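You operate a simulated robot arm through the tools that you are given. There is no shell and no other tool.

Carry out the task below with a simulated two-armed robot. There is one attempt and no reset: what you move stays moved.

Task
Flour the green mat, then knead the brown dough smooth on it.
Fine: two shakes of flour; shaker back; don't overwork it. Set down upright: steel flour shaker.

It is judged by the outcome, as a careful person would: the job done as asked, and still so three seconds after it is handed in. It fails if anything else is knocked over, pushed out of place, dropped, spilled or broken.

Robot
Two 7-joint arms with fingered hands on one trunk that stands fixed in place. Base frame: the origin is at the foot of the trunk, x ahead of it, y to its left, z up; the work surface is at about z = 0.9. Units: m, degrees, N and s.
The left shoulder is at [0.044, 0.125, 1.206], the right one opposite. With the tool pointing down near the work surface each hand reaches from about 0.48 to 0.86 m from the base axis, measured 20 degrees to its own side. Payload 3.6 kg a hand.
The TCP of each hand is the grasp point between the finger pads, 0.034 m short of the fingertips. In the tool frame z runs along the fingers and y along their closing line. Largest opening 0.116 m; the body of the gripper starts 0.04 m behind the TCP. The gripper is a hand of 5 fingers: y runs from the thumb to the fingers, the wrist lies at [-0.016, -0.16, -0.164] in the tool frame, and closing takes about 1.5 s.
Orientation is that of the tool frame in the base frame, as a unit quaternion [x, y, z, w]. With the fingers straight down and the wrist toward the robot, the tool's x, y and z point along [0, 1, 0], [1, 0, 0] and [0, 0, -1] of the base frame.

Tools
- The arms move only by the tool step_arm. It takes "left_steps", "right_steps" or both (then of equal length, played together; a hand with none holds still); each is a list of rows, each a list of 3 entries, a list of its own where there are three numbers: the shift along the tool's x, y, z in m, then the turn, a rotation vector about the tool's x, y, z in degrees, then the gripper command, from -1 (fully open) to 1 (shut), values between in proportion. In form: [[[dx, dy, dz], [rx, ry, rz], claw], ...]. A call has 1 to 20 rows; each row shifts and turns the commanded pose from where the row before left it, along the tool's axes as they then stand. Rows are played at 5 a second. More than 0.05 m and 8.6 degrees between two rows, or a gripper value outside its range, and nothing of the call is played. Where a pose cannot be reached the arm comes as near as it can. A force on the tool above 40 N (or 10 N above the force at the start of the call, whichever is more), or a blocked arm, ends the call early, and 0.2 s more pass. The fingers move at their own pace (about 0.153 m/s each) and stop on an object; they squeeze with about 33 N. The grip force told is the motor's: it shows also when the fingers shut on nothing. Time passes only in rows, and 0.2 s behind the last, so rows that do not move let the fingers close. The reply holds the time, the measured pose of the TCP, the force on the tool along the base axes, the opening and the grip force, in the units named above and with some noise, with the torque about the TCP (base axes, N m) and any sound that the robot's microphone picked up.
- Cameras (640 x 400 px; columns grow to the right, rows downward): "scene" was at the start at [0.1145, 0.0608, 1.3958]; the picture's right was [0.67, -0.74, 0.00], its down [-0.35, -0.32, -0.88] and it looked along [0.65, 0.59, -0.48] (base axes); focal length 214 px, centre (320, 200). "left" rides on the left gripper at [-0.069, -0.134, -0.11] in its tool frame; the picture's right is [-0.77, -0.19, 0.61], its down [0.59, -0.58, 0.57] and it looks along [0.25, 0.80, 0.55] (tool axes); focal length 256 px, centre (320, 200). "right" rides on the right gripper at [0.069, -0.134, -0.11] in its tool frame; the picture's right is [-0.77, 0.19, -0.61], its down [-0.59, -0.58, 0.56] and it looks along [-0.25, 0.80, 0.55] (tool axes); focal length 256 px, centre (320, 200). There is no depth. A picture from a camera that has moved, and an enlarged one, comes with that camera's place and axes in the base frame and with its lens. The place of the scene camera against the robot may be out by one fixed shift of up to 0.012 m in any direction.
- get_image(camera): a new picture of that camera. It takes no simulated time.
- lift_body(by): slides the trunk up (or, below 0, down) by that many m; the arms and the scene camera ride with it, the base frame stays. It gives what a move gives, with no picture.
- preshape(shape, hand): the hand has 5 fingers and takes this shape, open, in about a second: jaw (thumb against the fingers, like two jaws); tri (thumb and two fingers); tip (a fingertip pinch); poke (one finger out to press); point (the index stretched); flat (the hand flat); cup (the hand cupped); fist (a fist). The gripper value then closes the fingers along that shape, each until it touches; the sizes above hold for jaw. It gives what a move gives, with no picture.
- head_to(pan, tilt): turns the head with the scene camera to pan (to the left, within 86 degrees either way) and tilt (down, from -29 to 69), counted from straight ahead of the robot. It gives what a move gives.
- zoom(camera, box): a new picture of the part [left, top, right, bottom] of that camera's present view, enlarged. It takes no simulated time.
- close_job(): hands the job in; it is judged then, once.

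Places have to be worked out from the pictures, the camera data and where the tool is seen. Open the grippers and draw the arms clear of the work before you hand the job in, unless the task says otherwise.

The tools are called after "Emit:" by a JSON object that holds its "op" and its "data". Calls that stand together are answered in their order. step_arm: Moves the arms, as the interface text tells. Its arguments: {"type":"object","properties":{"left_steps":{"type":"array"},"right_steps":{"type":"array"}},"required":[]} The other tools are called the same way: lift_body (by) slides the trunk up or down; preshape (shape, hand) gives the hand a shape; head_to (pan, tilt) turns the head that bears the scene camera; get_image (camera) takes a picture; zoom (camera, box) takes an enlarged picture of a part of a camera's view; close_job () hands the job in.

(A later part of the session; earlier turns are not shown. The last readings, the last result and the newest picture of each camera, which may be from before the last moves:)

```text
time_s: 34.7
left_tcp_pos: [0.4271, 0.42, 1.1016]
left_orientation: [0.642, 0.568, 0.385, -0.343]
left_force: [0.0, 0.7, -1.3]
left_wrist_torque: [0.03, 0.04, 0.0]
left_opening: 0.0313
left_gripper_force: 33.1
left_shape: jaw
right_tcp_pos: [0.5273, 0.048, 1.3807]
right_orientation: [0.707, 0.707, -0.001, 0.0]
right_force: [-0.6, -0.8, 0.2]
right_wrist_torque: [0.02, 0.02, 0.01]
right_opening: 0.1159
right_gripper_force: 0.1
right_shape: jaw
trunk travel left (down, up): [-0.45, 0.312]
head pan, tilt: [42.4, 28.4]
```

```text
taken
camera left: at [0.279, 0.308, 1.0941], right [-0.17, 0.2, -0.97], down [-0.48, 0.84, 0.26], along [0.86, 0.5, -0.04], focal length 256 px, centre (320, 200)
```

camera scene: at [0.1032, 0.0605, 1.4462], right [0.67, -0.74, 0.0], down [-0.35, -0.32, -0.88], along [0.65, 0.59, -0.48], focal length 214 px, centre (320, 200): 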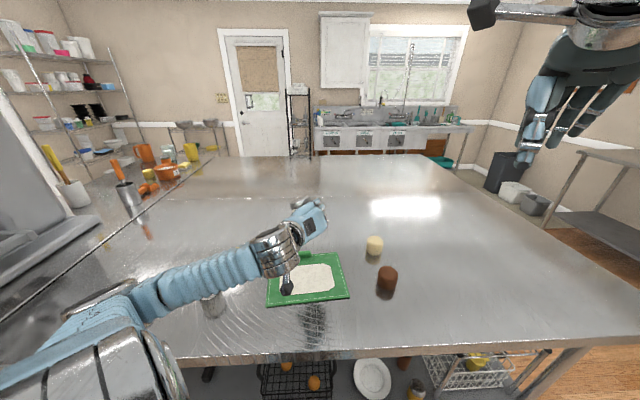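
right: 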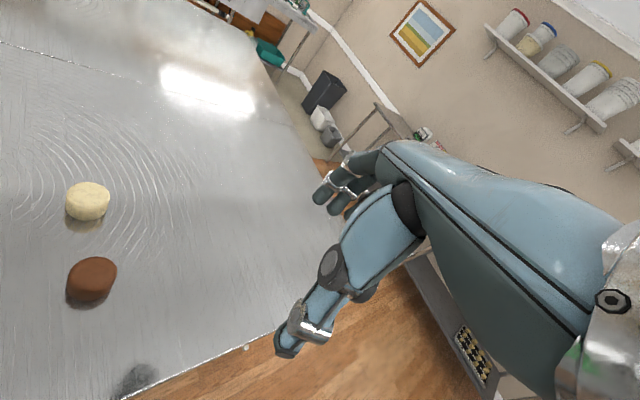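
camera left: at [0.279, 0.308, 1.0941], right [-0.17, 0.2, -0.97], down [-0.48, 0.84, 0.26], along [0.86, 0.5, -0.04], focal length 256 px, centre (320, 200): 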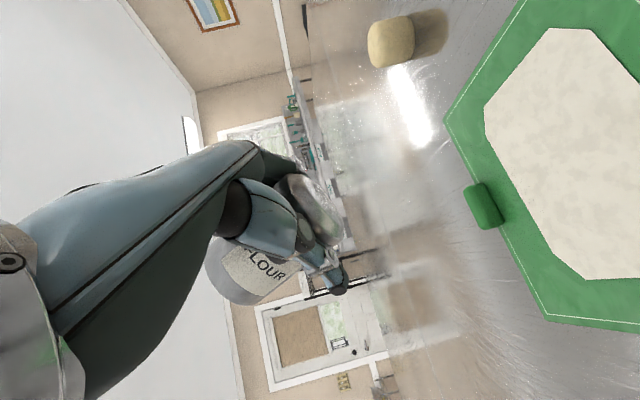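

A flour patch has appeared on the mat after the first shake. I'll zoom for a baseline before the second.

Emit:
{"op": "zoom", "data": {"camera": "left", "box": [430, 0, 640, 340]}}

Emit:
{"op": "zoom", "data": {"camera": "scene", "box": [250, 230, 370, 320]}}

```text
1.18 times, centred on (535, 170) of left
camera zoom: at [0.279, 0.308, 1.0941], right [-0.17, 0.2, -0.97], down [-0.48, 0.84, 0.26], along [0.86, 0.5, -0.04], focal length 301 px, centre (67, 235)
```

zoom: 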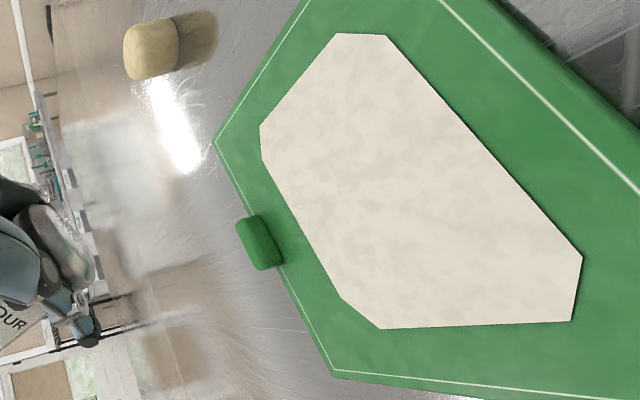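

```text
4.44 times, centred on (310, 275) of scene
camera zoom: at [0.1032, 0.0605, 1.4462], right [0.67, -0.74, 0.0], down [-0.35, -0.32, -0.88], along [0.65, 0.59, -0.48], focal length 953 px, centre (364, -133)
```

zoom: 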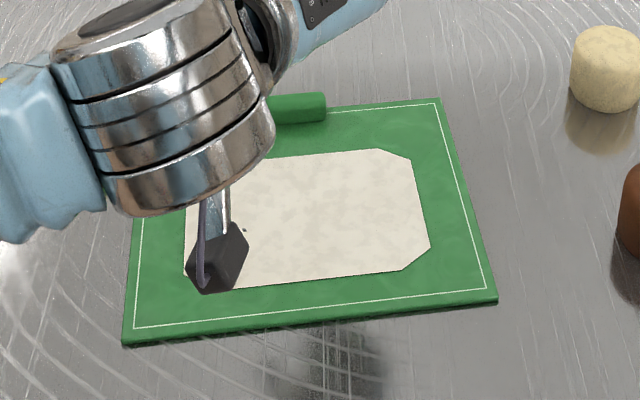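

A neat patch of flour covers the middle of the mat. I'll give the second and last shake, then compare.

Emit:
{"op": "step_arm", "data": {"left_steps": [[[-0.0415, 0, 0.022], [0, 0, 0], 1], [[0.0415, 0, -0.022], [0, 0, 0], 1], [[0, 0, 0], [0, 0, 0], 1], [[0, 0, 0], [0, 0, 0], 1]]}}

Emit:
{"op": "zoom", "data": {"camera": "left", "box": [430, 0, 640, 340]}}

Emit:
{"op": "zoom", "data": {"camera": "scene", "box": [250, 230, 370, 320]}}

```text
time_s: 35.7
left_tcp_pos: [0.4298, 0.4215, 1.1009]
left_orientation: [0.642, 0.568, 0.384, -0.342]
left_force: [0.8, -0.1, -0.7]
left_wrist_torque: [0.0, 0.03, 0.02]
left_opening: 0.0311
left_gripper_force: 32.8
left_shape: jaw
right_tcp_pos: [0.5259, 0.0482, 1.3798]
right_orientation: [0.707, 0.707, 0.0, 0.001]
right_force: [0.3, 0.6, 0.4]
right_wrist_torque: [0.02, 0.0, -0.01]
right_opening: 0.1158
right_gripper_force: 0.0
right_shape: jaw
trunk travel left (down, up): [-0.45, 0.312]
head pan, tilt: [42.4, 28.4]
```

```text
1.18 times, centred on (535, 170) of left
camera zoom: at [0.2809, 0.3077, 1.0926], right [-0.17, 0.2, -0.97], down [-0.48, 0.84, 0.26], along [0.86, 0.5, -0.04], focal length 301 px, centre (67, 235)
```

zoom: 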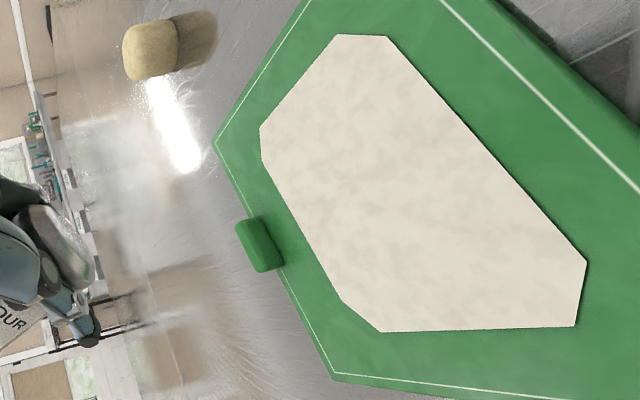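

```text
4.44 times, centred on (310, 275) of scene
camera zoom: at [0.1033, 0.0605, 1.4462], right [0.67, -0.74, 0.0], down [-0.35, -0.32, -0.88], along [0.65, 0.59, -0.48], focal length 953 px, centre (364, -133)
```

zoom: 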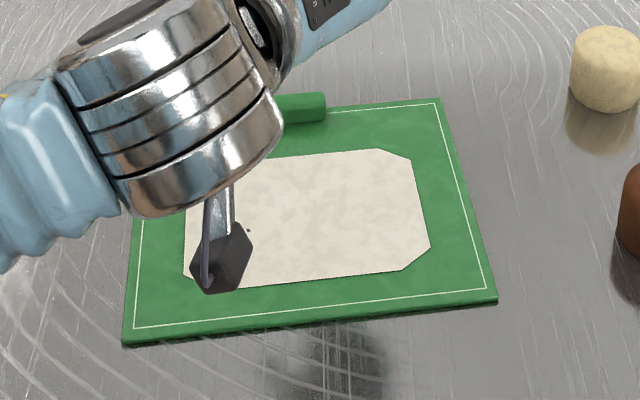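

The second shake thickened the patch slightly, so that's two shakes and I stop there. I'll roll the shaker upright smoothly in place over the mat.

Emit:
{"op": "step_arm", "data": {"left_steps": [[[0, 0, 0], [0, -6, 0], 1], [[0, 0, 0], [0, -6, 0], 1], [[0, 0, 0], [0, -6, 0], 1], [[0, 0, 0], [0, -6, 0], 1], [[0, 0, 0], [0, -8.5, 0], 1], [[0, 0, 0], [0, -8.5, 0], 1], [[0, 0, 0], [0, -8.5, 0], 1], [[0, 0, 0], [0, -8.5, 0], 1], [[0, 0, 0], [0, -8.5, 0], 1], [[0, 0, 0], [0, -8.5, 0], 1], [[0, 0, 0], [0, -8.5, 0], 1], [[0, 0, 0], [0, -8.5, 0], 1], [[0, 0, 0], [0, -8.5, 0], 1], [[0, 0, 0], [0, -8.5, 0], 1], [[0, 0, 0], [0, -8.5, 0], 1], [[0, 0, 0], [0, -8.5, 0], 1], [[0, 0, 0], [0, -8.5, 0], 1], [[0, 0, 0], [0, -8.5, 0], 1], [[0, 0, 0], [0, -8.5, 0], 1], [[0, 0, 0], [0, 0, 0], 1]]}}

Emit:
{"op": "get_image", "data": {"camera": "scene"}}

```text
time_s: 39.9
left_tcp_pos: [0.4304, 0.4207, 1.0986]
left_orientation: [0.53, 0.471, -0.528, 0.467]
left_force: [0.2, -0.7, -1.5]
left_wrist_torque: [0.02, 0.02, 0.0]
left_opening: 0.0303
left_gripper_force: 33.2
left_shape: jaw
right_tcp_pos: [0.5256, 0.0488, 1.3794]
right_orientation: [0.707, 0.707, 0.0, 0.0]
right_force: [-0.4, -0.2, -0.2]
right_wrist_torque: [-0.01, 0.02, -0.01]
right_opening: 0.1161
right_gripper_force: 0.1
right_shape: jaw
trunk travel left (down, up): [-0.45, 0.312]
head pan, tilt: [42.4, 28.4]
```

```text
taken
camera scene: at [0.1031, 0.0609, 1.4462], right [0.67, -0.74, 0.0], down [-0.35, -0.32, -0.88], along [0.65, 0.59, -0.48], focal length 214 px, centre (320, 200)
```

scene: 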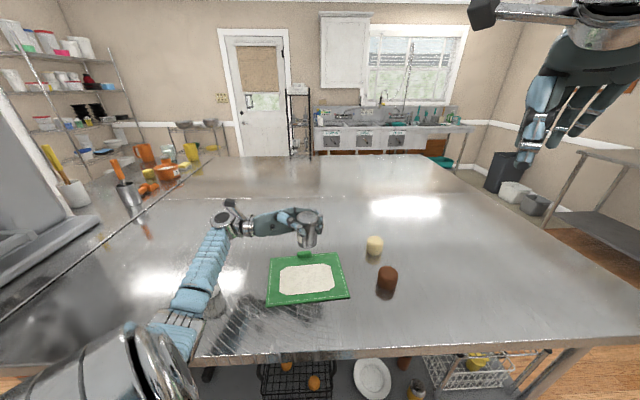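

Upright again. I'll zoom on the shaker to confirm it hasn't tilted or slipped in the grip.

Emit:
{"op": "zoom", "data": {"camera": "scene", "box": [220, 180, 380, 310]}}

Emit:
{"op": "get_image", "data": {"camera": "left"}}

```text
3.08 times, centred on (300, 245) of scene
camera zoom: at [0.1031, 0.0609, 1.4462], right [0.67, -0.74, 0.0], down [-0.35, -0.32, -0.88], along [0.65, 0.59, -0.48], focal length 660 px, centre (382, 62)
```

zoom: 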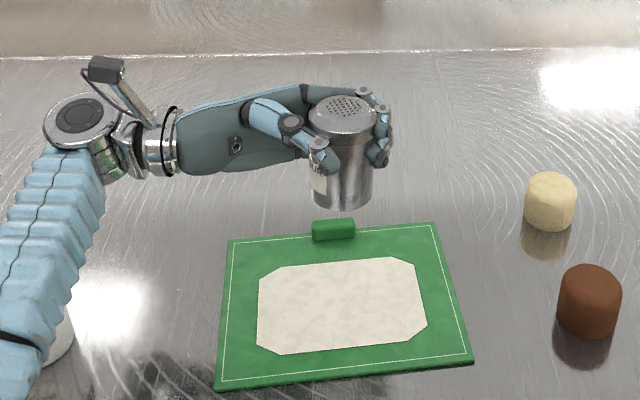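

```text
taken
camera left: at [0.3101, 0.5456, 1.1698], right [-0.26, -0.59, 0.77], down [-0.64, -0.49, -0.59], along [0.72, -0.64, -0.25], focal length 256 px, centre (320, 200)
```

left: 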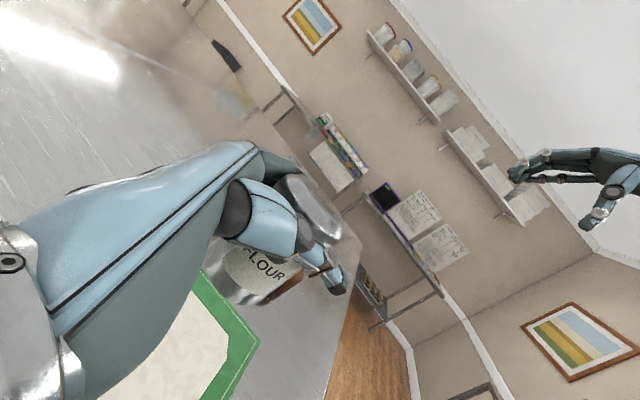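

The shaker is still seated squarely in the grip and the flour patch is clean. I'll retrace the carry: raise, yaw back, and travel to above its original spot (about 0.307, 0.694).

Emit:
{"op": "step_arm", "data": {"left_steps": [[[-0.034, 0, 0], [0, 0, 0], 1], [[-0.034, 0, 0], [0, 0, 0], 1], [[-0.034, 0, 0], [0, 0, 0], 1], [[0, 0, 0], [-8.14, 0, 0], 1], [[0, 0, 0], [-8.14, 0, 0], 1], [[0, 0, 0], [-8.14, 0, 0], 1], [[0, 0, 0], [-8.14, 0, 0], 1], [[0, 0, 0], [-8.14, 0, 0], 1], [[0, 0, 0], [-8.14, 0, 0], 1], [[0, 0, 0], [-8.14, 0, 0], 1], [[0, 0.01706, -0.03906], [0, 0, 0], 1], [[0, 0.01706, -0.03906], [0, 0, 0], 1], [[0, 0.01706, -0.03906], [0, 0, 0], 1], [[0, 0.01706, -0.03906], [0, 0, 0], 1], [[0, 0.01706, -0.03906], [0, 0, 0], 1], [[0, 0.01706, -0.03906], [0, 0, 0], 1], [[0, 0.01706, -0.03906], [0, 0, 0], 1], [[0, 0, 0], [0, 0, 0], 1]]}}

Emit:
{"op": "zoom", "data": {"camera": "scene", "box": [90, 130, 290, 310]}}

```text
time_s: 43.7
left_tcp_pos: [0.2967, 0.6873, 1.204]
left_orientation: [0.245, 0.666, -0.239, 0.663]
left_force: [-0.4, -0.1, -1.9]
left_wrist_torque: [-0.05, 0.04, 0.05]
left_opening: 0.0302
left_gripper_force: 33.0
left_shape: jaw
right_tcp_pos: [0.5263, 0.0467, 1.3806]
right_orientation: [0.707, 0.707, -0.001, 0.0]
right_force: [-0.8, 0.0, 0.8]
right_wrist_torque: [0.03, 0.05, -0.01]
right_opening: 0.116
right_gripper_force: 0.1
right_shape: jaw
trunk travel left (down, up): [-0.45, 0.312]
head pan, tilt: [42.4, 28.4]
```

```text
2.22 times, centred on (190, 220) of scene
camera zoom: at [0.1031, 0.0604, 1.4462], right [0.67, -0.74, 0.0], down [-0.35, -0.32, -0.88], along [0.65, 0.59, -0.48], focal length 477 px, centre (609, 156)
```

zoom: 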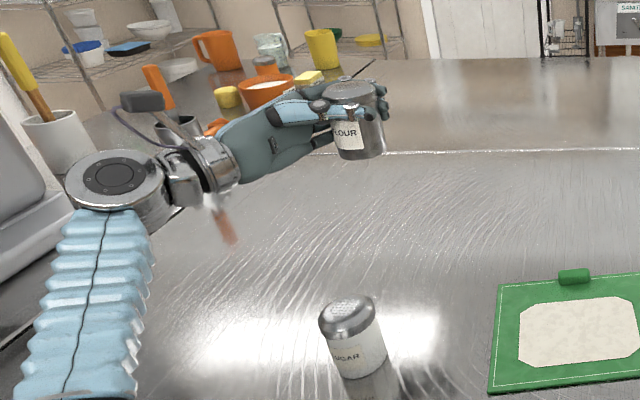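

Above the spot with sugar well clear. I'll descend most of the way and compare with the original location.

Emit:
{"op": "step_arm", "data": {"left_steps": [[[0.035, 0, 0], [0, 0, 0], 1], [[0.035, 0, 0], [0, 0, 0], 1], [[0.035, 0, 0], [0, 0, 0], 1], [[0.035, 0, 0], [0, 0, 0], 1], [[0.035, 0, 0], [0, 0, 0], 1], [[0.02, 0, 0], [0, 0, 0], 1], [[0, 0, 0], [0, 0, 0], 1]]}}

Emit:
{"op": "zoom", "data": {"camera": "scene", "box": [100, 190, 260, 310]}}

Emit:
{"op": "get_image", "data": {"camera": "left"}}

```text
time_s: 45.3
left_tcp_pos: [0.2974, 0.6875, 1.0071]
left_orientation: [0.244, 0.667, -0.239, 0.663]
left_force: [-0.1, 0.2, -1.1]
left_wrist_torque: [-0.03, 0.05, 0.0]
left_opening: 0.0297
left_gripper_force: 33.6
left_shape: jaw
right_tcp_pos: [0.5259, 0.0492, 1.3797]
right_orientation: [0.707, 0.707, 0.0, 0.0]
right_force: [0.4, 0.1, 0.5]
right_wrist_torque: [0.04, 0.04, 0.03]
right_opening: 0.1158
right_gripper_force: 0.2
right_shape: jaw
trunk travel left (down, up): [-0.45, 0.312]
head pan, tilt: [42.4, 28.4]
```

```text
3.33 times, centred on (180, 250) of scene
camera zoom: at [0.103, 0.0608, 1.4462], right [0.67, -0.74, 0.0], down [-0.35, -0.32, -0.88], along [0.65, 0.59, -0.48], focal length 715 px, centre (787, 33)
```

zoom: 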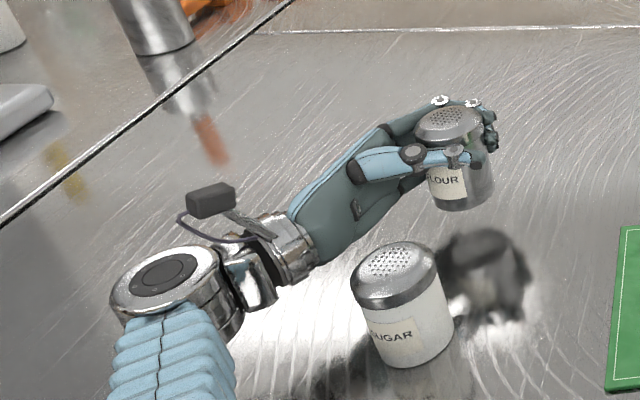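

```text
taken
camera left: at [0.1266, 0.6549, 1.077], right [0.35, -0.54, 0.76], down [0.06, -0.8, -0.6], along [0.93, 0.26, -0.25], focal length 256 px, centre (320, 200)
```

left: 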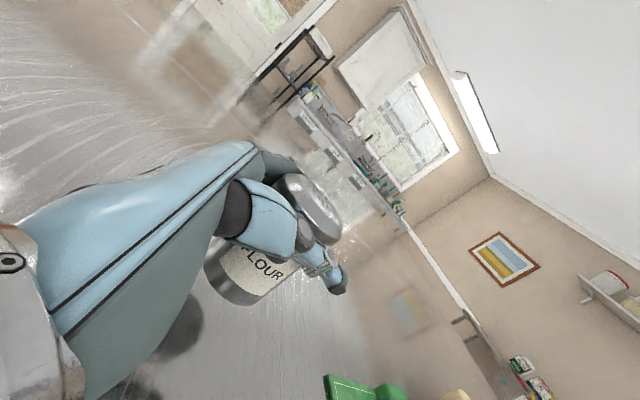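

The shaker is almost exactly over its original place. I'll nudge 4 mm sideways and lower gently toward the release height (z about 0.969).

Emit:
{"op": "step_arm", "data": {"left_steps": [[[0.012, 0, 0.004], [0, 0, 0], 1], [[0.012, 0, 0], [0, 0, 0], 1], [[0.006, 0, 0], [0, 0, 0], 1], [[0.004, 0, 0], [0, 0, 0], 1], [[0, 0, 0], [0, 0, 0], 1]]}}

Emit:
{"op": "zoom", "data": {"camera": "scene", "box": [160, 200, 260, 280]}}

```text
time_s: 46.5
left_tcp_pos: [0.3001, 0.6866, 0.9741]
left_orientation: [0.244, 0.666, -0.238, 0.664]
left_force: [-0.7, -0.4, -1.6]
left_wrist_torque: [-0.03, 0.01, 0.0]
left_opening: 0.0295
left_gripper_force: 32.6
left_shape: jaw
right_tcp_pos: [0.5266, 0.0489, 1.3797]
right_orientation: [0.707, 0.707, 0.0, 0.001]
right_force: [-0.1, -1.2, 0.2]
right_wrist_torque: [0.0, 0.01, -0.01]
right_opening: 0.1157
right_gripper_force: 0.0
right_shape: jaw
trunk travel left (down, up): [-0.45, 0.312]
head pan, tilt: [42.4, 28.4]
```

```text
5.00 times, centred on (210, 240) of scene
camera zoom: at [0.1031, 0.061, 1.4462], right [0.67, -0.74, 0.0], down [-0.35, -0.32, -0.88], along [0.65, 0.59, -0.48], focal length 1072 px, centre (870, 0)
```

zoom: 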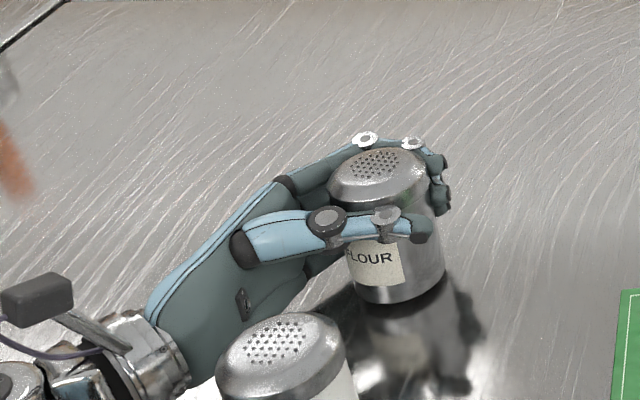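

Very close to the table now. I'll lower in millimetre steps and watch the force for contact.

Emit:
{"op": "step_arm", "data": {"left_steps": [[[0.002, 0, 0], [0, 0, 0], 1], [[0.002, 0, 0], [0, 0, 0], 1], [[0, 0, 0], [0, 0, 0], 1]]}}

```text
time_s: 47.3
left_tcp_pos: [0.2987, 0.6855, 0.9713]
left_orientation: [0.245, 0.666, -0.237, 0.664]
left_force: [-0.7, 0.1, 3.8]
left_wrist_torque: [0.13, -0.11, 0.0]
left_opening: 0.0296
left_gripper_force: 33.0
left_shape: jaw
right_tcp_pos: [0.525, 0.0479, 1.3807]
right_orientation: [0.708, 0.707, 0.001, 0.0]
right_force: [-1.1, -0.3, 0.3]
right_wrist_torque: [0.01, 0.01, -0.01]
right_opening: 0.116
right_gripper_force: 0.1
right_shape: jaw
trunk travel left (down, up): [-0.45, 0.312]
head pan, tilt: [42.4, 28.4]
```

Contact is felt (force swung from −1.6 to +3.8 N). I'll open the hand gradually to release the shaker standing.

Emit:
{"op": "step_arm", "data": {"left_steps": [[[0, 0, 0], [0, 0, 0], 0.6], [[0, 0, 0], [0, 0, 0], 0.5], [[0, 0, 0], [0, 0, 0], 0.4], [[0, 0, 0], [0, 0, 0], 0.3], [[0, 0, 0], [0, 0, 0], 0.2], [[0, 0, 0], [0, 0, 0], 0.1], [[0, 0, 0], [0, 0, 0], 0.0], [[0, 0, 0], [0, 0, 0], -0.1], [[0, 0, 0], [0, 0, 0], -0.25], [[0, 0, 0], [0, 0, 0], -0.4], [[0, 0, 0], [0, 0, 0], -0.55], [[0, 0, 0], [0, 0, 0], -0.7], [[0, 0, 0], [0, 0, 0], -0.85], [[0, 0, 0], [0, 0, 0], -1], [[0, 0, 0], [0, 0, 0], -1], [[0, 0, 0], [0, 0, 0], -1]]}}

Emit:
{"op": "zoom", "data": {"camera": "scene", "box": [100, 190, 260, 310]}}

Emit:
{"op": "get_image", "data": {"camera": "left"}}

```text
time_s: 50.7
left_tcp_pos: [0.2992, 0.6844, 0.9694]
left_orientation: [0.244, 0.666, -0.238, 0.663]
left_force: [0.2, -0.1, 0.7]
left_wrist_torque: [0.01, 0.02, 0.01]
left_opening: 0.116
left_gripper_force: 0.1
left_shape: jaw
right_tcp_pos: [0.5261, 0.0478, 1.3798]
right_orientation: [0.707, 0.708, 0.0, 0.0]
right_force: [-0.3, 0.2, 0.2]
right_wrist_torque: [0.0, 0.01, -0.01]
right_opening: 0.1159
right_gripper_force: 0.0
right_shape: jaw
trunk travel left (down, up): [-0.45, 0.312]
head pan, tilt: [42.4, 28.4]
```

```text
3.33 times, centred on (180, 250) of scene
camera zoom: at [0.103, 0.0608, 1.4462], right [0.67, -0.74, 0.0], down [-0.35, -0.32, -0.88], along [0.65, 0.59, -0.48], focal length 715 px, centre (787, 33)
```

zoom: 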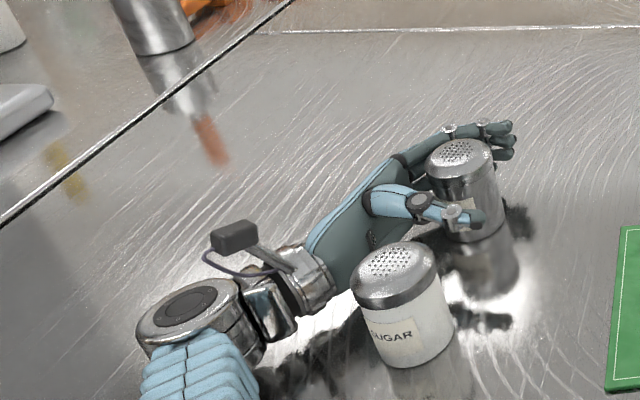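

```text
taken
camera left: at [0.1292, 0.6527, 1.0397], right [0.35, -0.54, 0.76], down [0.06, -0.8, -0.6], along [0.93, 0.26, -0.25], focal length 256 px, centre (320, 200)
```

left: 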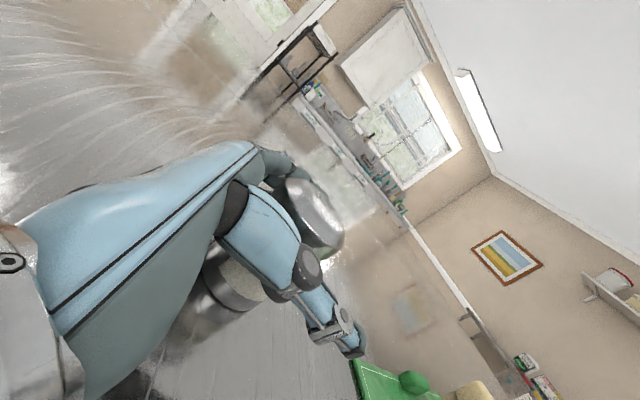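

The shaker stands upright within a few millimetres of its original place. I'll centre the open hand around it, then withdraw straight up.

Emit:
{"op": "step_arm", "data": {"left_steps": [[[0, 0.006, -0.004], [0, 0, 0], -1], [[-0.02, 0, 0], [0, 0, 0], -1], [[-0.025, 0, 0], [0, 0, 0], -1], [[-0.035, 0, 0], [0, 0, 0], -1], [[-0.045, 0, 0], [0, 0, 0], -1], [[-0.045, 0, 0], [0, 0, 0], -1], [[-0.045, 0, 0], [0, 0, 0], -1], [[0, 0, 0], [0, 0, 0], -1]]}}

Emit:
{"op": "get_image", "data": {"camera": "scene"}}

Emit:
{"op": "zoom", "data": {"camera": "scene", "box": [160, 200, 260, 320]}}

```text
time_s: 52.5
left_tcp_pos: [0.2976, 0.6922, 1.1808]
left_orientation: [0.244, 0.666, -0.239, 0.663]
left_force: [0.5, 0.1, 0.7]
left_wrist_torque: [-0.04, -0.03, -0.01]
left_opening: 0.1159
left_gripper_force: 0.1
left_shape: jaw
right_tcp_pos: [0.5271, 0.0492, 1.3799]
right_orientation: [0.707, 0.708, 0.0, 0.0]
right_force: [0.0, -1.5, 0.3]
right_wrist_torque: [0.0, 0.01, 0.01]
right_opening: 0.1159
right_gripper_force: 0.0
right_shape: jaw
trunk travel left (down, up): [-0.45, 0.312]
head pan, tilt: [42.4, 28.4]
```

```text
taken
camera scene: at [0.1032, 0.0612, 1.4462], right [0.67, -0.74, 0.0], down [-0.35, -0.32, -0.88], along [0.65, 0.59, -0.48], focal length 214 px, centre (320, 200)
```

scene: 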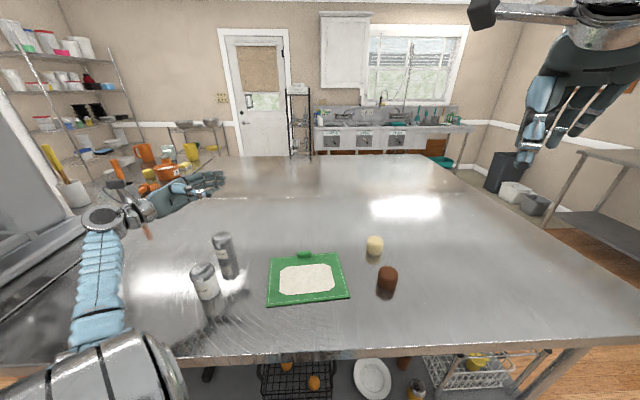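

```text
3.33 times, centred on (210, 260) of scene
camera zoom: at [0.1032, 0.0612, 1.4462], right [0.67, -0.74, 0.0], down [-0.35, -0.32, -0.88], along [0.65, 0.59, -0.48], focal length 715 px, centre (687, 0)
```

zoom: 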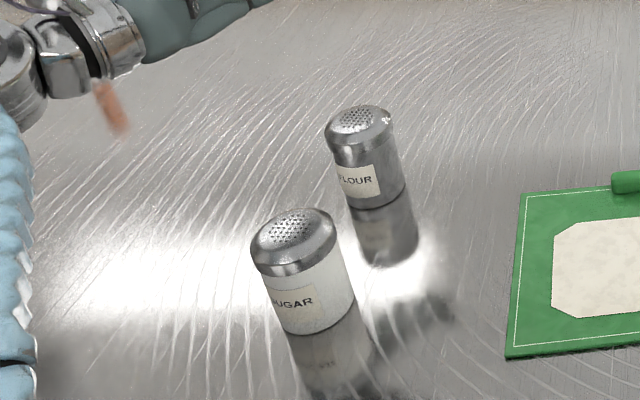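

The flour shaker is back and upright, and the sugar is undisturbed. Now the brown dough: I'll zoom on it and the mat to fix their positions.

Emit:
{"op": "zoom", "data": {"camera": "scene", "box": [340, 225, 430, 305]}}

Emit:
{"op": "zoom", "data": {"camera": "scene", "box": [250, 230, 370, 320]}}

Emit:
{"op": "get_image", "data": {"camera": "right"}}

```text
5.00 times, centred on (385, 265) of scene
camera zoom: at [0.1032, 0.0612, 1.4462], right [0.67, -0.74, 0.0], down [-0.35, -0.32, -0.88], along [0.65, 0.59, -0.48], focal length 1072 px, centre (-5, -125)
```

zoom: 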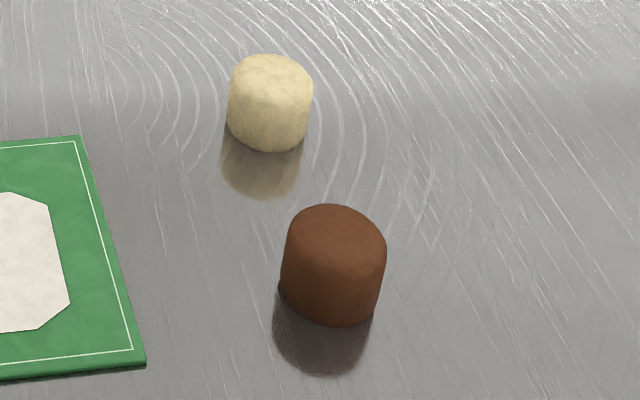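

```text
4.44 times, centred on (310, 275) of scene
camera zoom: at [0.1032, 0.0612, 1.4462], right [0.67, -0.74, 0.0], down [-0.35, -0.32, -0.88], along [0.65, 0.59, -0.48], focal length 953 px, centre (364, -133)
```

zoom: 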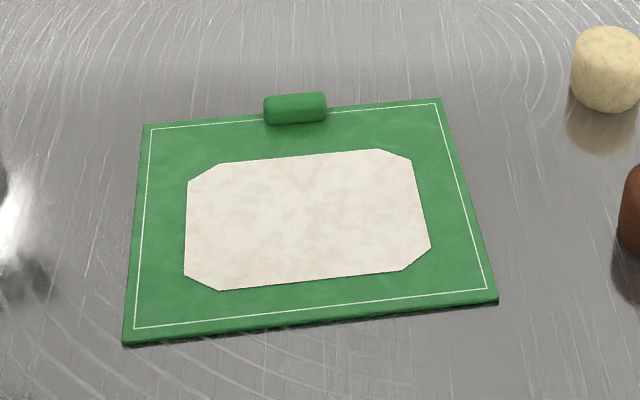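

```text
taken
camera right: at [0.3931, 0.1185, 1.4888], right [0.19, -0.77, 0.61], down [-0.58, -0.59, -0.56], along [0.79, -0.25, -0.55], focal length 256 px, centre (320, 200)
```

right: 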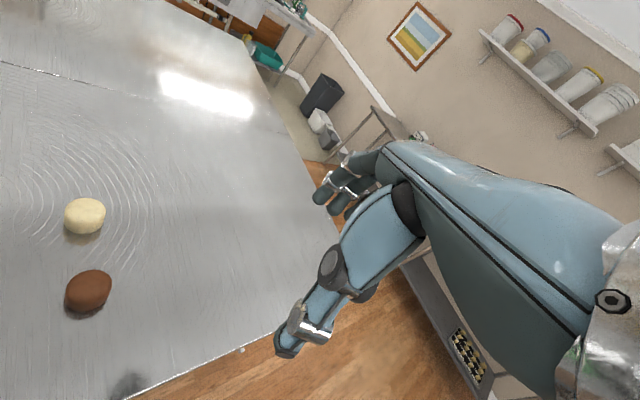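

The brown dough is at about (0.582, 0.218), 6 cm wide and 5 cm tall; the mat centre is (0.432, 0.419). I'll turn the left hand palm-down and shift the right arm aside for clearance.

Emit:
{"op": "step_arm", "data": {"left_steps": [[[0, 0, 0], [0, 8.2, 0], -1], [[0, 0, 0], [0, 8.2, 0], -1], [[0, 0, 0], [0, 8.2, 0], -1], [[0, 0, 0], [0, 8.2, 0], -1], [[0, 0, 0], [0, 8.2, 0], -1], [[0, 0, 0], [0, 8.2, 0], -1], [[0, 0, 0], [0, 8.2, 0], -1], [[0, 0, 0], [0, 8.2, 0], -1], [[0, 0, 0], [0, 8.2, 0], -1], [[0, 0, 0], [0, 8.2, 0], -1], [[0, 0, 0], [0, 8.0, 0], -1], [[0, 0, 0], [0, 0, 8], -1], [[0, 0, 0], [0, 0, 8], -1], [[0, 0, 0], [0, 0, 8], -1], [[0, 0, 0], [0, 0, 8], -1], [[0, 0, 0], [0, 0, 8], -1]], "right_steps": [[[-0.01, 0, 0], [0, 0, 0], -1], [[-0.01, 0, 0], [0, 0, 0], -1], [[-0.01, 0, 0], [0, 0, 0], -1], [[-0.01, 0, 0], [0, 0, 0], -1], [[-0.01, 0, 0], [0, 0, 0], -1], [[-0.01, 0, 0], [0, 0, 0], -1], [[-0.01, 0, 0], [0, 0, 0], -1], [[-0.01, 0, 0], [0, 0, 0], -1], [[-0.01, 0, 0], [0, 0, 0], -1], [[-0.01, 0, 0], [0, 0, 0], -1], [[-0.01, 0, 0], [0, 0, 0], -1], [[-0.01, 0, 0], [0, 0, 0], -1], [[-0.01, 0, 0], [0, 0, 0], -1], [[-0.01, 0, 0], [0, 0, 0], -1], [[-0.01, 0, 0], [0, 0, 0], -1], [[-0.01, 0, 0], [0, 0, 0], -1]]}}

```text
time_s: 55.9
left_tcp_pos: [0.3003, 0.6918, 1.1863]
left_orientation: [0.644, 0.765, 0.003, -0.004]
left_force: [0.6, 1.4, 1.2]
left_wrist_torque: [-0.04, 0.05, 0.0]
left_opening: 0.1158
left_gripper_force: 0.0
left_shape: jaw
right_tcp_pos: [0.5263, -0.1116, 1.3811]
right_orientation: [0.707, 0.707, -0.001, 0.0]
right_force: [-0.6, 0.6, 1.0]
right_wrist_torque: [0.02, -0.02, 0.0]
right_opening: 0.1162
right_gripper_force: 0.1
right_shape: jaw
trunk travel left (down, up): [-0.45, 0.312]
head pan, tilt: [42.4, 28.4]
```

The hand is palm-down, heading about 10°. Now I'll travel over the brown dough at z ≈ 1.10.

Emit:
{"op": "step_arm", "data": {"left_steps": [[[-0.043, 0.0164, 0.0067], [0, 0, 0], -1], [[-0.043, 0.0164, 0.0067], [0, 0, 0], -1], [[-0.043, 0.0164, 0.0067], [0, 0, 0], -1], [[-0.043, 0.0164, 0.0067], [0, 0, 0], -1], [[-0.043, 0.0164, 0.0067], [0, 0, 0], -1], [[-0.043, 0.0164, 0.0067], [0, 0, 0], -1], [[-0.043, 0.0164, 0.0067], [0, 0, 0], -1], [[-0.043, 0.0164, 0.0067], [0, 0, 0], -1], [[-0.043, 0.0164, 0.0067], [0, 0, 0], -1], [[-0.043, 0.0164, 0.0067], [0, 0, 0], -1], [[-0.043, 0.0164, 0.0067], [0, 0, 0], -1], [[-0.043, 0.0164, 0.0067], [0, 0, 0], -1], [[0, 0, 0], [0, 0, 0], -1]]}}

Emit:
{"op": "get_image", "data": {"camera": "left"}}

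Emit:
{"op": "get_image", "data": {"camera": "scene"}}

```text
time_s: 58.7
left_tcp_pos: [0.5844, 0.2231, 1.1001]
left_orientation: [0.642, 0.767, 0.004, -0.003]
left_force: [0.3, -0.1, -0.8]
left_wrist_torque: [-0.03, 0.01, 0.01]
left_opening: 0.1157
left_gripper_force: 0.2
left_shape: jaw
right_tcp_pos: [0.5256, -0.1106, 1.381]
right_orientation: [0.707, 0.707, 0.0, 0.0]
right_force: [0.8, 0.0, 0.1]
right_wrist_torque: [-0.01, 0.01, -0.01]
right_opening: 0.1159
right_gripper_force: 0.2
right_shape: jaw
trunk travel left (down, up): [-0.45, 0.312]
head pan, tilt: [42.4, 28.4]
```

```text
taken
camera left: at [0.4655, 0.13, 1.211], right [-0.05, -0.78, -0.62], down [-0.67, 0.48, -0.56], along [0.74, 0.39, -0.55], focal length 256 px, centre (320, 200)
```

left: 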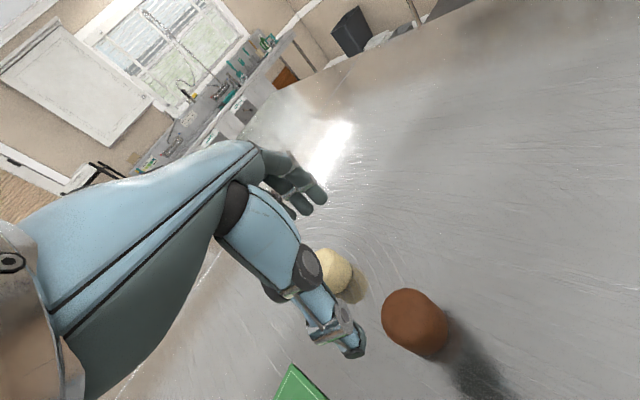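

```text
taken
camera scene: at [0.1024, 0.0615, 1.4462], right [0.67, -0.74, 0.0], down [-0.35, -0.32, -0.88], along [0.65, 0.59, -0.48], focal length 214 px, centre (320, 200)
```

scene: 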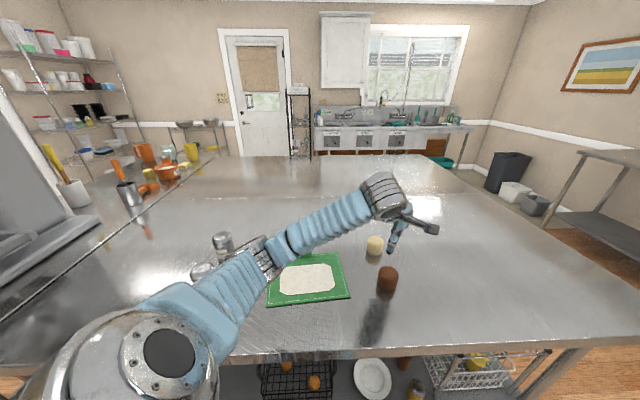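

I'll zoom in with the wrist camera to fix the dough's exact centre.

Emit:
{"op": "zoom", "data": {"camera": "left", "box": [330, 250, 490, 390]}}

Emit:
{"op": "zoom", "data": {"camera": "scene", "box": [330, 150, 470, 310]}}

```text
2.86 times, centred on (410, 320) of left
camera zoom: at [0.4655, 0.13, 1.211], right [-0.05, -0.78, -0.62], down [-0.67, 0.48, -0.56], along [0.74, 0.39, -0.55], focal length 731 px, centre (63, -143)
```

zoom: 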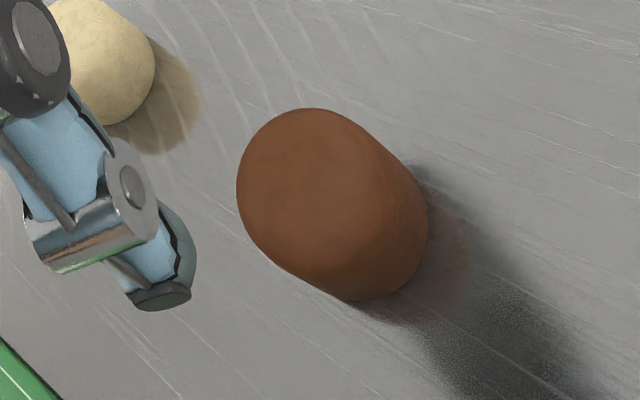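

```text
2.50 times, centred on (400, 230) of scene
camera zoom: at [0.1024, 0.0615, 1.4462], right [0.67, -0.74, 0.0], down [-0.35, -0.32, -0.88], along [0.65, 0.59, -0.48], focal length 536 px, centre (120, 125)
```

zoom: 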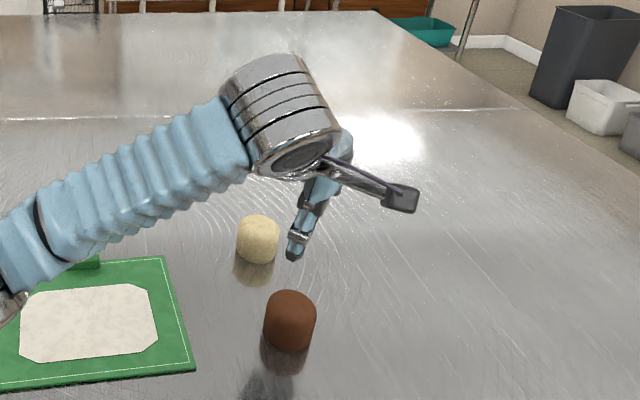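

Dough centre is about (0.577, 0.220) by the wrist camera. I'll centre over it and descend until the fingertips are just above its top.

Emit:
{"op": "step_arm", "data": {"left_steps": [[[-0.0014, -0.0074, 0.02], [0, 0, 0], -1], [[0, 0, 0.04], [0, 0, 0], -1], [[0, 0, 0.035], [0, 0, 0], -1], [[0, 0, 0], [0, 0, 0], -1]]}}

Emit:
{"op": "get_image", "data": {"camera": "left"}}

Emit:
{"op": "zoom", "data": {"camera": "scene", "box": [330, 190, 470, 310]}}

```text
time_s: 59.7
left_tcp_pos: [0.5772, 0.2166, 1.0067]
left_orientation: [0.643, 0.766, 0.002, -0.004]
left_force: [-0.3, 0.0, 0.6]
left_wrist_torque: [0.02, 0.0, -0.02]
left_opening: 0.116
left_gripper_force: 0.1
left_shape: jaw
right_tcp_pos: [0.5262, -0.1132, 1.3803]
right_orientation: [0.707, 0.707, 0.0, -0.001]
right_force: [-0.2, -0.1, -0.9]
right_wrist_torque: [0.01, 0.0, -0.02]
right_opening: 0.1158
right_gripper_force: 0.1
right_shape: jaw
trunk travel left (down, up): [-0.45, 0.312]
head pan, tilt: [42.4, 28.4]
```

```text
taken
camera left: at [0.4579, 0.1248, 1.1176], right [-0.05, -0.78, -0.62], down [-0.67, 0.48, -0.56], along [0.74, 0.39, -0.55], focal length 256 px, centre (320, 200)
```

left: 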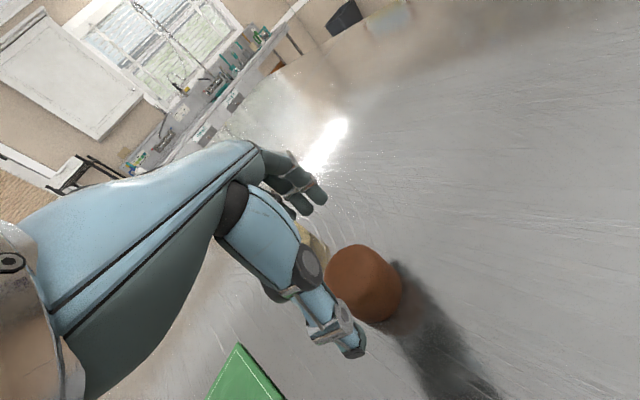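

```text
3.33 times, centred on (400, 250) of scene
camera zoom: at [0.1032, 0.0601, 1.4462], right [0.67, -0.74, 0.0], down [-0.35, -0.32, -0.88], along [0.65, 0.59, -0.48], focal length 715 px, centre (53, 33)
```

zoom: 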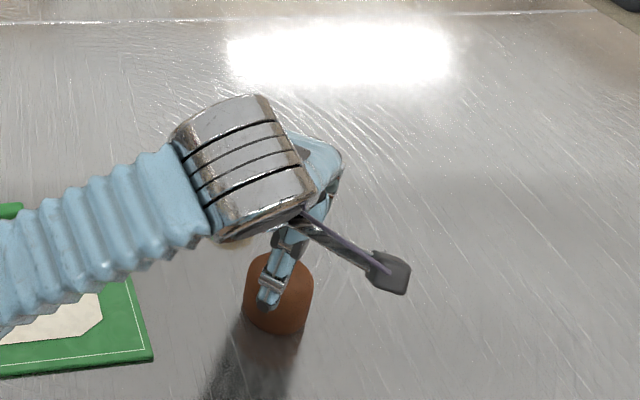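

I'll zoom once more on the dough relative to the thumb and fingers before the last descent.

Emit:
{"op": "zoom", "data": {"camera": "left", "box": [270, 210, 430, 370]}}

```text
2.50 times, centred on (350, 290) of left
camera zoom: at [0.4579, 0.1248, 1.1176], right [-0.05, -0.78, -0.62], down [-0.67, 0.48, -0.56], along [0.74, 0.39, -0.55], focal length 640 px, centre (245, -25)
```

zoom: 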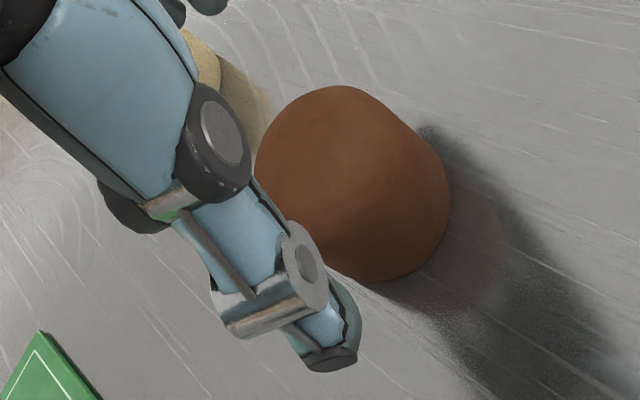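

The dough's centre is confirmed at about (0.577, 0.221), right between thumb and fingers. Descending to grip height (z ≈ 0.943).

Emit:
{"op": "step_arm", "data": {"left_steps": [[[0.003, 0, 0.02], [0, 0, 0], -1], [[0, 0, 0.02], [0, 0, 0], -1], [[0, 0, 0.015], [0, 0, 0], -1], [[0, 0, 0.008], [0, 0, 0], -1], [[0, 0, 0], [0, 0, 0], -1]]}}

Emit:
{"op": "get_image", "data": {"camera": "left"}}

```text
time_s: 60.9
left_tcp_pos: [0.5759, 0.2198, 0.9416]
left_orientation: [0.641, 0.767, 0.002, -0.004]
left_force: [0.6, 0.1, -0.6]
left_wrist_torque: [-0.02, 0.02, 0.0]
left_opening: 0.116
left_gripper_force: 0.1
left_shape: jaw
right_tcp_pos: [0.5266, -0.1123, 1.3811]
right_orientation: [0.707, 0.707, 0.0, 0.0]
right_force: [0.4, 0.3, 0.3]
right_wrist_torque: [-0.01, 0.02, -0.02]
right_opening: 0.116
right_gripper_force: 0.0
right_shape: jaw
trunk travel left (down, up): [-0.45, 0.312]
head pan, tilt: [42.4, 28.4]
```

```text
taken
camera left: at [0.4566, 0.1279, 1.0516], right [-0.05, -0.78, -0.62], down [-0.67, 0.48, -0.56], along [0.74, 0.39, -0.55], focal length 256 px, centre (320, 200)
```

left: 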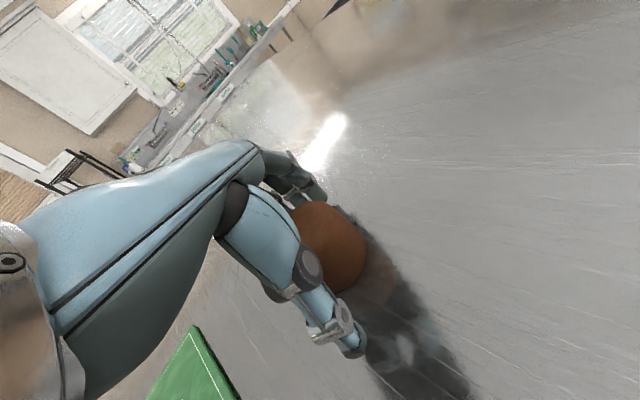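

The dough sits between thumb and fingers without contact. I'll close slowly and only as far as needed.

Emit:
{"op": "step_arm", "data": {"left_steps": [[[0, 0, 0], [0, 0, 0], -0.7], [[0, 0, 0], [0, 0, 0], -0.5], [[0, 0, 0], [0, 0, 0], -0.3], [[0, 0, 0], [0, 0, 0], -0.15], [[0, 0, 0], [0, 0, 0], 0.0], [[0, 0, 0], [0, 0, 0], 0.1], [[0, 0, 0], [0, 0, 0], 0.15], [[0, 0, 0], [0, 0, 0], 0.15]]}}

Emit:
{"op": "zoom", "data": {"camera": "left", "box": [210, 140, 430, 380]}}

```text
time_s: 62.7
left_tcp_pos: [0.576, 0.2191, 0.9428]
left_orientation: [0.642, 0.766, 0.004, -0.003]
left_force: [-1.2, -0.2, 4.0]
left_wrist_torque: [0.06, -0.11, -0.05]
left_opening: 0.0585
left_gripper_force: 32.6
left_shape: jaw
right_tcp_pos: [0.5263, -0.113, 1.3808]
right_orientation: [0.707, 0.707, 0.0, 0.0]
right_force: [0.3, 0.2, -0.6]
right_wrist_torque: [0.0, 0.03, 0.02]
right_opening: 0.116
right_gripper_force: 0.1
right_shape: jaw
trunk travel left (down, up): [-0.45, 0.312]
head pan, tilt: [42.4, 28.4]
```

```text
1.67 times, centred on (320, 260) of left
camera zoom: at [0.4562, 0.1276, 1.0525], right [-0.05, -0.78, -0.62], down [-0.67, 0.48, -0.56], along [0.74, 0.39, -0.55], focal length 427 px, centre (320, 100)
```

zoom: 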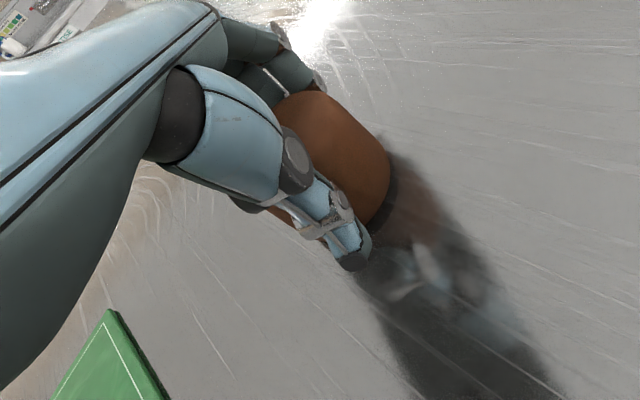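

The dough is gripped (opening 58 mm). I'll lift it slightly and verify.

Emit:
{"op": "step_arm", "data": {"left_steps": [[[0, 0, -0.01], [0, 0, 0], 0.25], [[0, 0, -0.02], [0, 0, 0], 0.25], [[0, 0, -0.03], [0, 0, 0], 0.25], [[0, 0, -0.04], [0, 0, 0], 0.25], [[0, 0, 0], [0, 0, 0], 0.25]]}}

Emit:
{"op": "get_image", "data": {"camera": "left"}}

Emit:
{"op": "zoom", "data": {"camera": "scene", "box": [330, 170, 470, 310]}}

```text
time_s: 63.9
left_tcp_pos: [0.577, 0.2198, 1.0449]
left_orientation: [0.642, 0.767, 0.003, -0.004]
left_force: [0.2, 0.5, -2.0]
left_wrist_torque: [0.02, 0.02, 0.01]
left_opening: 0.0443
left_gripper_force: 32.6
left_shape: jaw
right_tcp_pos: [0.5276, -0.1118, 1.3799]
right_orientation: [0.707, 0.707, 0.0, 0.001]
right_force: [-0.6, -0.3, 0.1]
right_wrist_torque: [0.01, 0.01, -0.02]
right_opening: 0.116
right_gripper_force: 0.2
right_shape: jaw
trunk travel left (down, up): [-0.45, 0.312]
head pan, tilt: [42.4, 28.4]
```

```text
taken
camera left: at [0.4582, 0.1271, 1.1543], right [-0.05, -0.78, -0.62], down [-0.67, 0.48, -0.56], along [0.74, 0.39, -0.55], focal length 256 px, centre (320, 200)
```

left: 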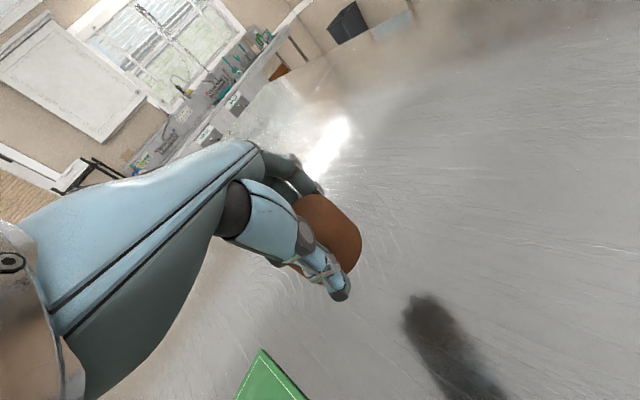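

```text
2.86 times, centred on (400, 240) of scene
camera zoom: at [0.1032, 0.0605, 1.4462], right [0.67, -0.74, 0.0], down [-0.35, -0.32, -0.88], along [0.65, 0.59, -0.48], focal length 613 px, centre (91, 86)
```

zoom: 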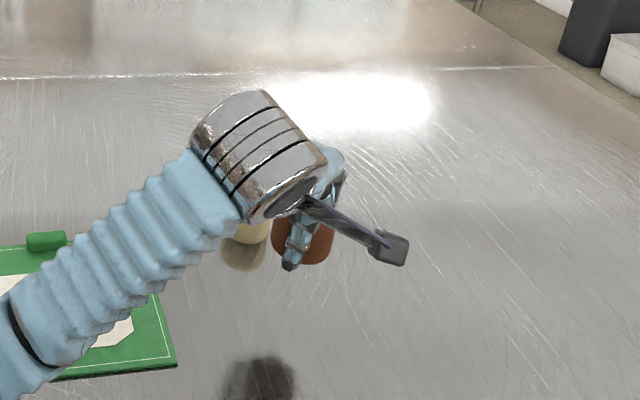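

The dough came up with the hand. I'll carry it over the mat centre at this height.

Emit:
{"op": "step_arm", "data": {"left_steps": [[[0.0369, -0.018, 0], [0, 0, 0], 0.25], [[0.0369, -0.018, 0], [0, 0, 0], 0.25], [[0.0369, -0.018, 0], [0, 0, 0], 0.25], [[0.0369, -0.018, 0], [0, 0, 0], 0.25], [[0.0369, -0.018, 0], [0, 0, 0], 0.25], [[0.0369, -0.018, 0], [0, 0, 0], 0.25], [[0, 0, 0], [0, 0, 0], 0.25]]}}

Emit:
{"op": "get_image", "data": {"camera": "left"}}

Emit:
{"op": "get_image", "data": {"camera": "scene"}}

```text
time_s: 65.5
left_tcp_pos: [0.4335, 0.4168, 1.0453]
left_orientation: [0.643, 0.766, 0.004, -0.004]
left_force: [0.3, -0.4, -0.7]
left_wrist_torque: [0.01, 0.02, 0.01]
left_opening: 0.0443
left_gripper_force: 33.0
left_shape: jaw
right_tcp_pos: [0.5271, -0.1134, 1.3801]
right_orientation: [0.708, 0.707, 0.001, 0.001]
right_force: [-0.7, 0.0, -0.4]
right_wrist_torque: [0.04, -0.01, 0.0]
right_opening: 0.1159
right_gripper_force: 0.0
right_shape: jaw
trunk travel left (down, up): [-0.45, 0.312]
head pan, tilt: [42.4, 28.4]
```

```text
taken
camera left: at [0.3141, 0.3252, 1.156], right [-0.05, -0.78, -0.62], down [-0.67, 0.49, -0.56], along [0.74, 0.39, -0.55], focal length 256 px, centre (320, 200)
```

left: 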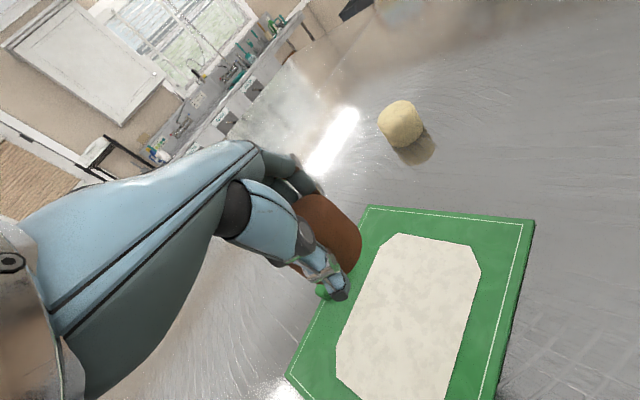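

```text
taken
camera scene: at [0.1038, 0.0598, 1.4462], right [0.67, -0.74, 0.0], down [-0.35, -0.32, -0.88], along [0.65, 0.59, -0.48], focal length 214 px, centre (320, 200)
```

scene: 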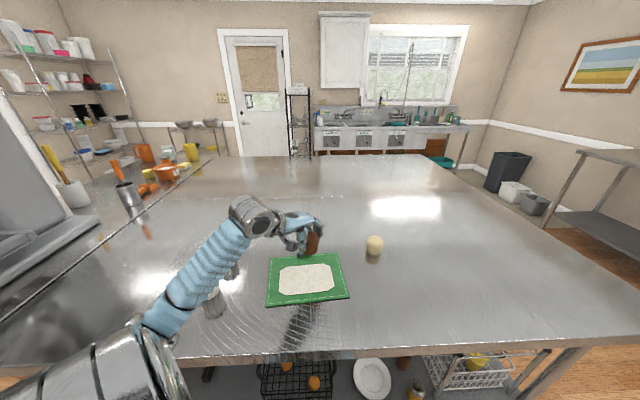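

The mat centre is confirmed at (0.430, 0.419), right beneath the hand. Lowering the dough to just above the floured surface.

Emit:
{"op": "step_arm", "data": {"left_steps": [[[0, 0, 0.03], [0, 0, 0], 0.25], [[0, 0, 0.03], [0, 0, 0], 0.25], [[0, 0, 0.02], [0, 0, 0], 0.25], [[0, 0, 0], [0, 0, 0], 0.25]]}}

Emit:
{"op": "zoom", "data": {"camera": "scene", "box": [220, 190, 380, 320]}}

Emit:
{"op": "get_image", "data": {"camera": "left"}}

```text
time_s: 66.5
left_tcp_pos: [0.4295, 0.4209, 0.9644]
left_orientation: [0.642, 0.766, 0.003, -0.005]
left_force: [-0.2, 0.3, -2.1]
left_wrist_torque: [0.03, 0.01, -0.03]
left_opening: 0.0443
left_gripper_force: 33.1
left_shape: jaw
right_tcp_pos: [0.527, -0.1127, 1.3802]
right_orientation: [0.708, 0.706, 0.0, 0.0]
right_force: [0.4, -0.1, -0.8]
right_wrist_torque: [-0.01, 0.0, -0.03]
right_opening: 0.1158
right_gripper_force: 0.0
right_shape: jaw
trunk travel left (down, up): [-0.45, 0.312]
head pan, tilt: [42.4, 28.4]
```

```text
3.08 times, centred on (300, 255) of scene
camera zoom: at [0.1031, 0.0605, 1.4462], right [0.67, -0.74, 0.0], down [-0.35, -0.32, -0.88], along [0.65, 0.59, -0.48], focal length 660 px, centre (382, 31)
```

zoom: 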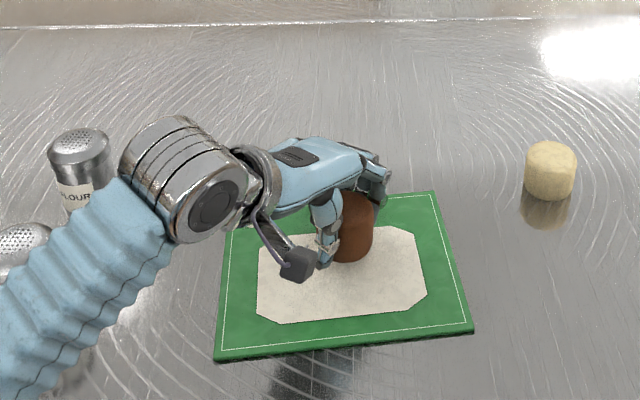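

```text
taken
camera left: at [0.3112, 0.328, 1.0748], right [-0.05, -0.78, -0.62], down [-0.67, 0.48, -0.56], along [0.74, 0.39, -0.55], focal length 256 px, centre (320, 200)
```

left: 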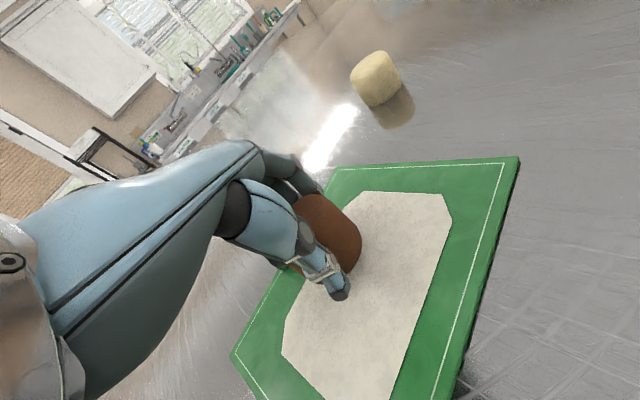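

The dough is a centimetre or so above the flour. I'll lower in small steps until contact shows in the force.

Emit:
{"op": "step_arm", "data": {"left_steps": [[[0, 0, 0.004], [0, 0, 0], 0.25], [[0, 0, 0.003], [0, 0, 0], 0.25], [[0, 0, 0.002], [0, 0, 0], 0.25], [[0, 0, 0], [0, 0, 0], 0.25]]}}

```text
time_s: 67.5
left_tcp_pos: [0.4316, 0.4179, 0.9552]
left_orientation: [0.642, 0.767, 0.003, -0.003]
left_force: [-0.2, 0.3, -0.8]
left_wrist_torque: [0.0, 0.02, 0.02]
left_opening: 0.0441
left_gripper_force: 32.8
left_shape: jaw
right_tcp_pos: [0.5257, -0.1124, 1.38]
right_orientation: [0.707, 0.707, 0.0, 0.0]
right_force: [-0.2, 0.1, 0.1]
right_wrist_torque: [-0.01, 0.01, 0.02]
right_opening: 0.116
right_gripper_force: 0.0
right_shape: jaw
trunk travel left (down, up): [-0.45, 0.312]
head pan, tilt: [42.4, 28.4]
```

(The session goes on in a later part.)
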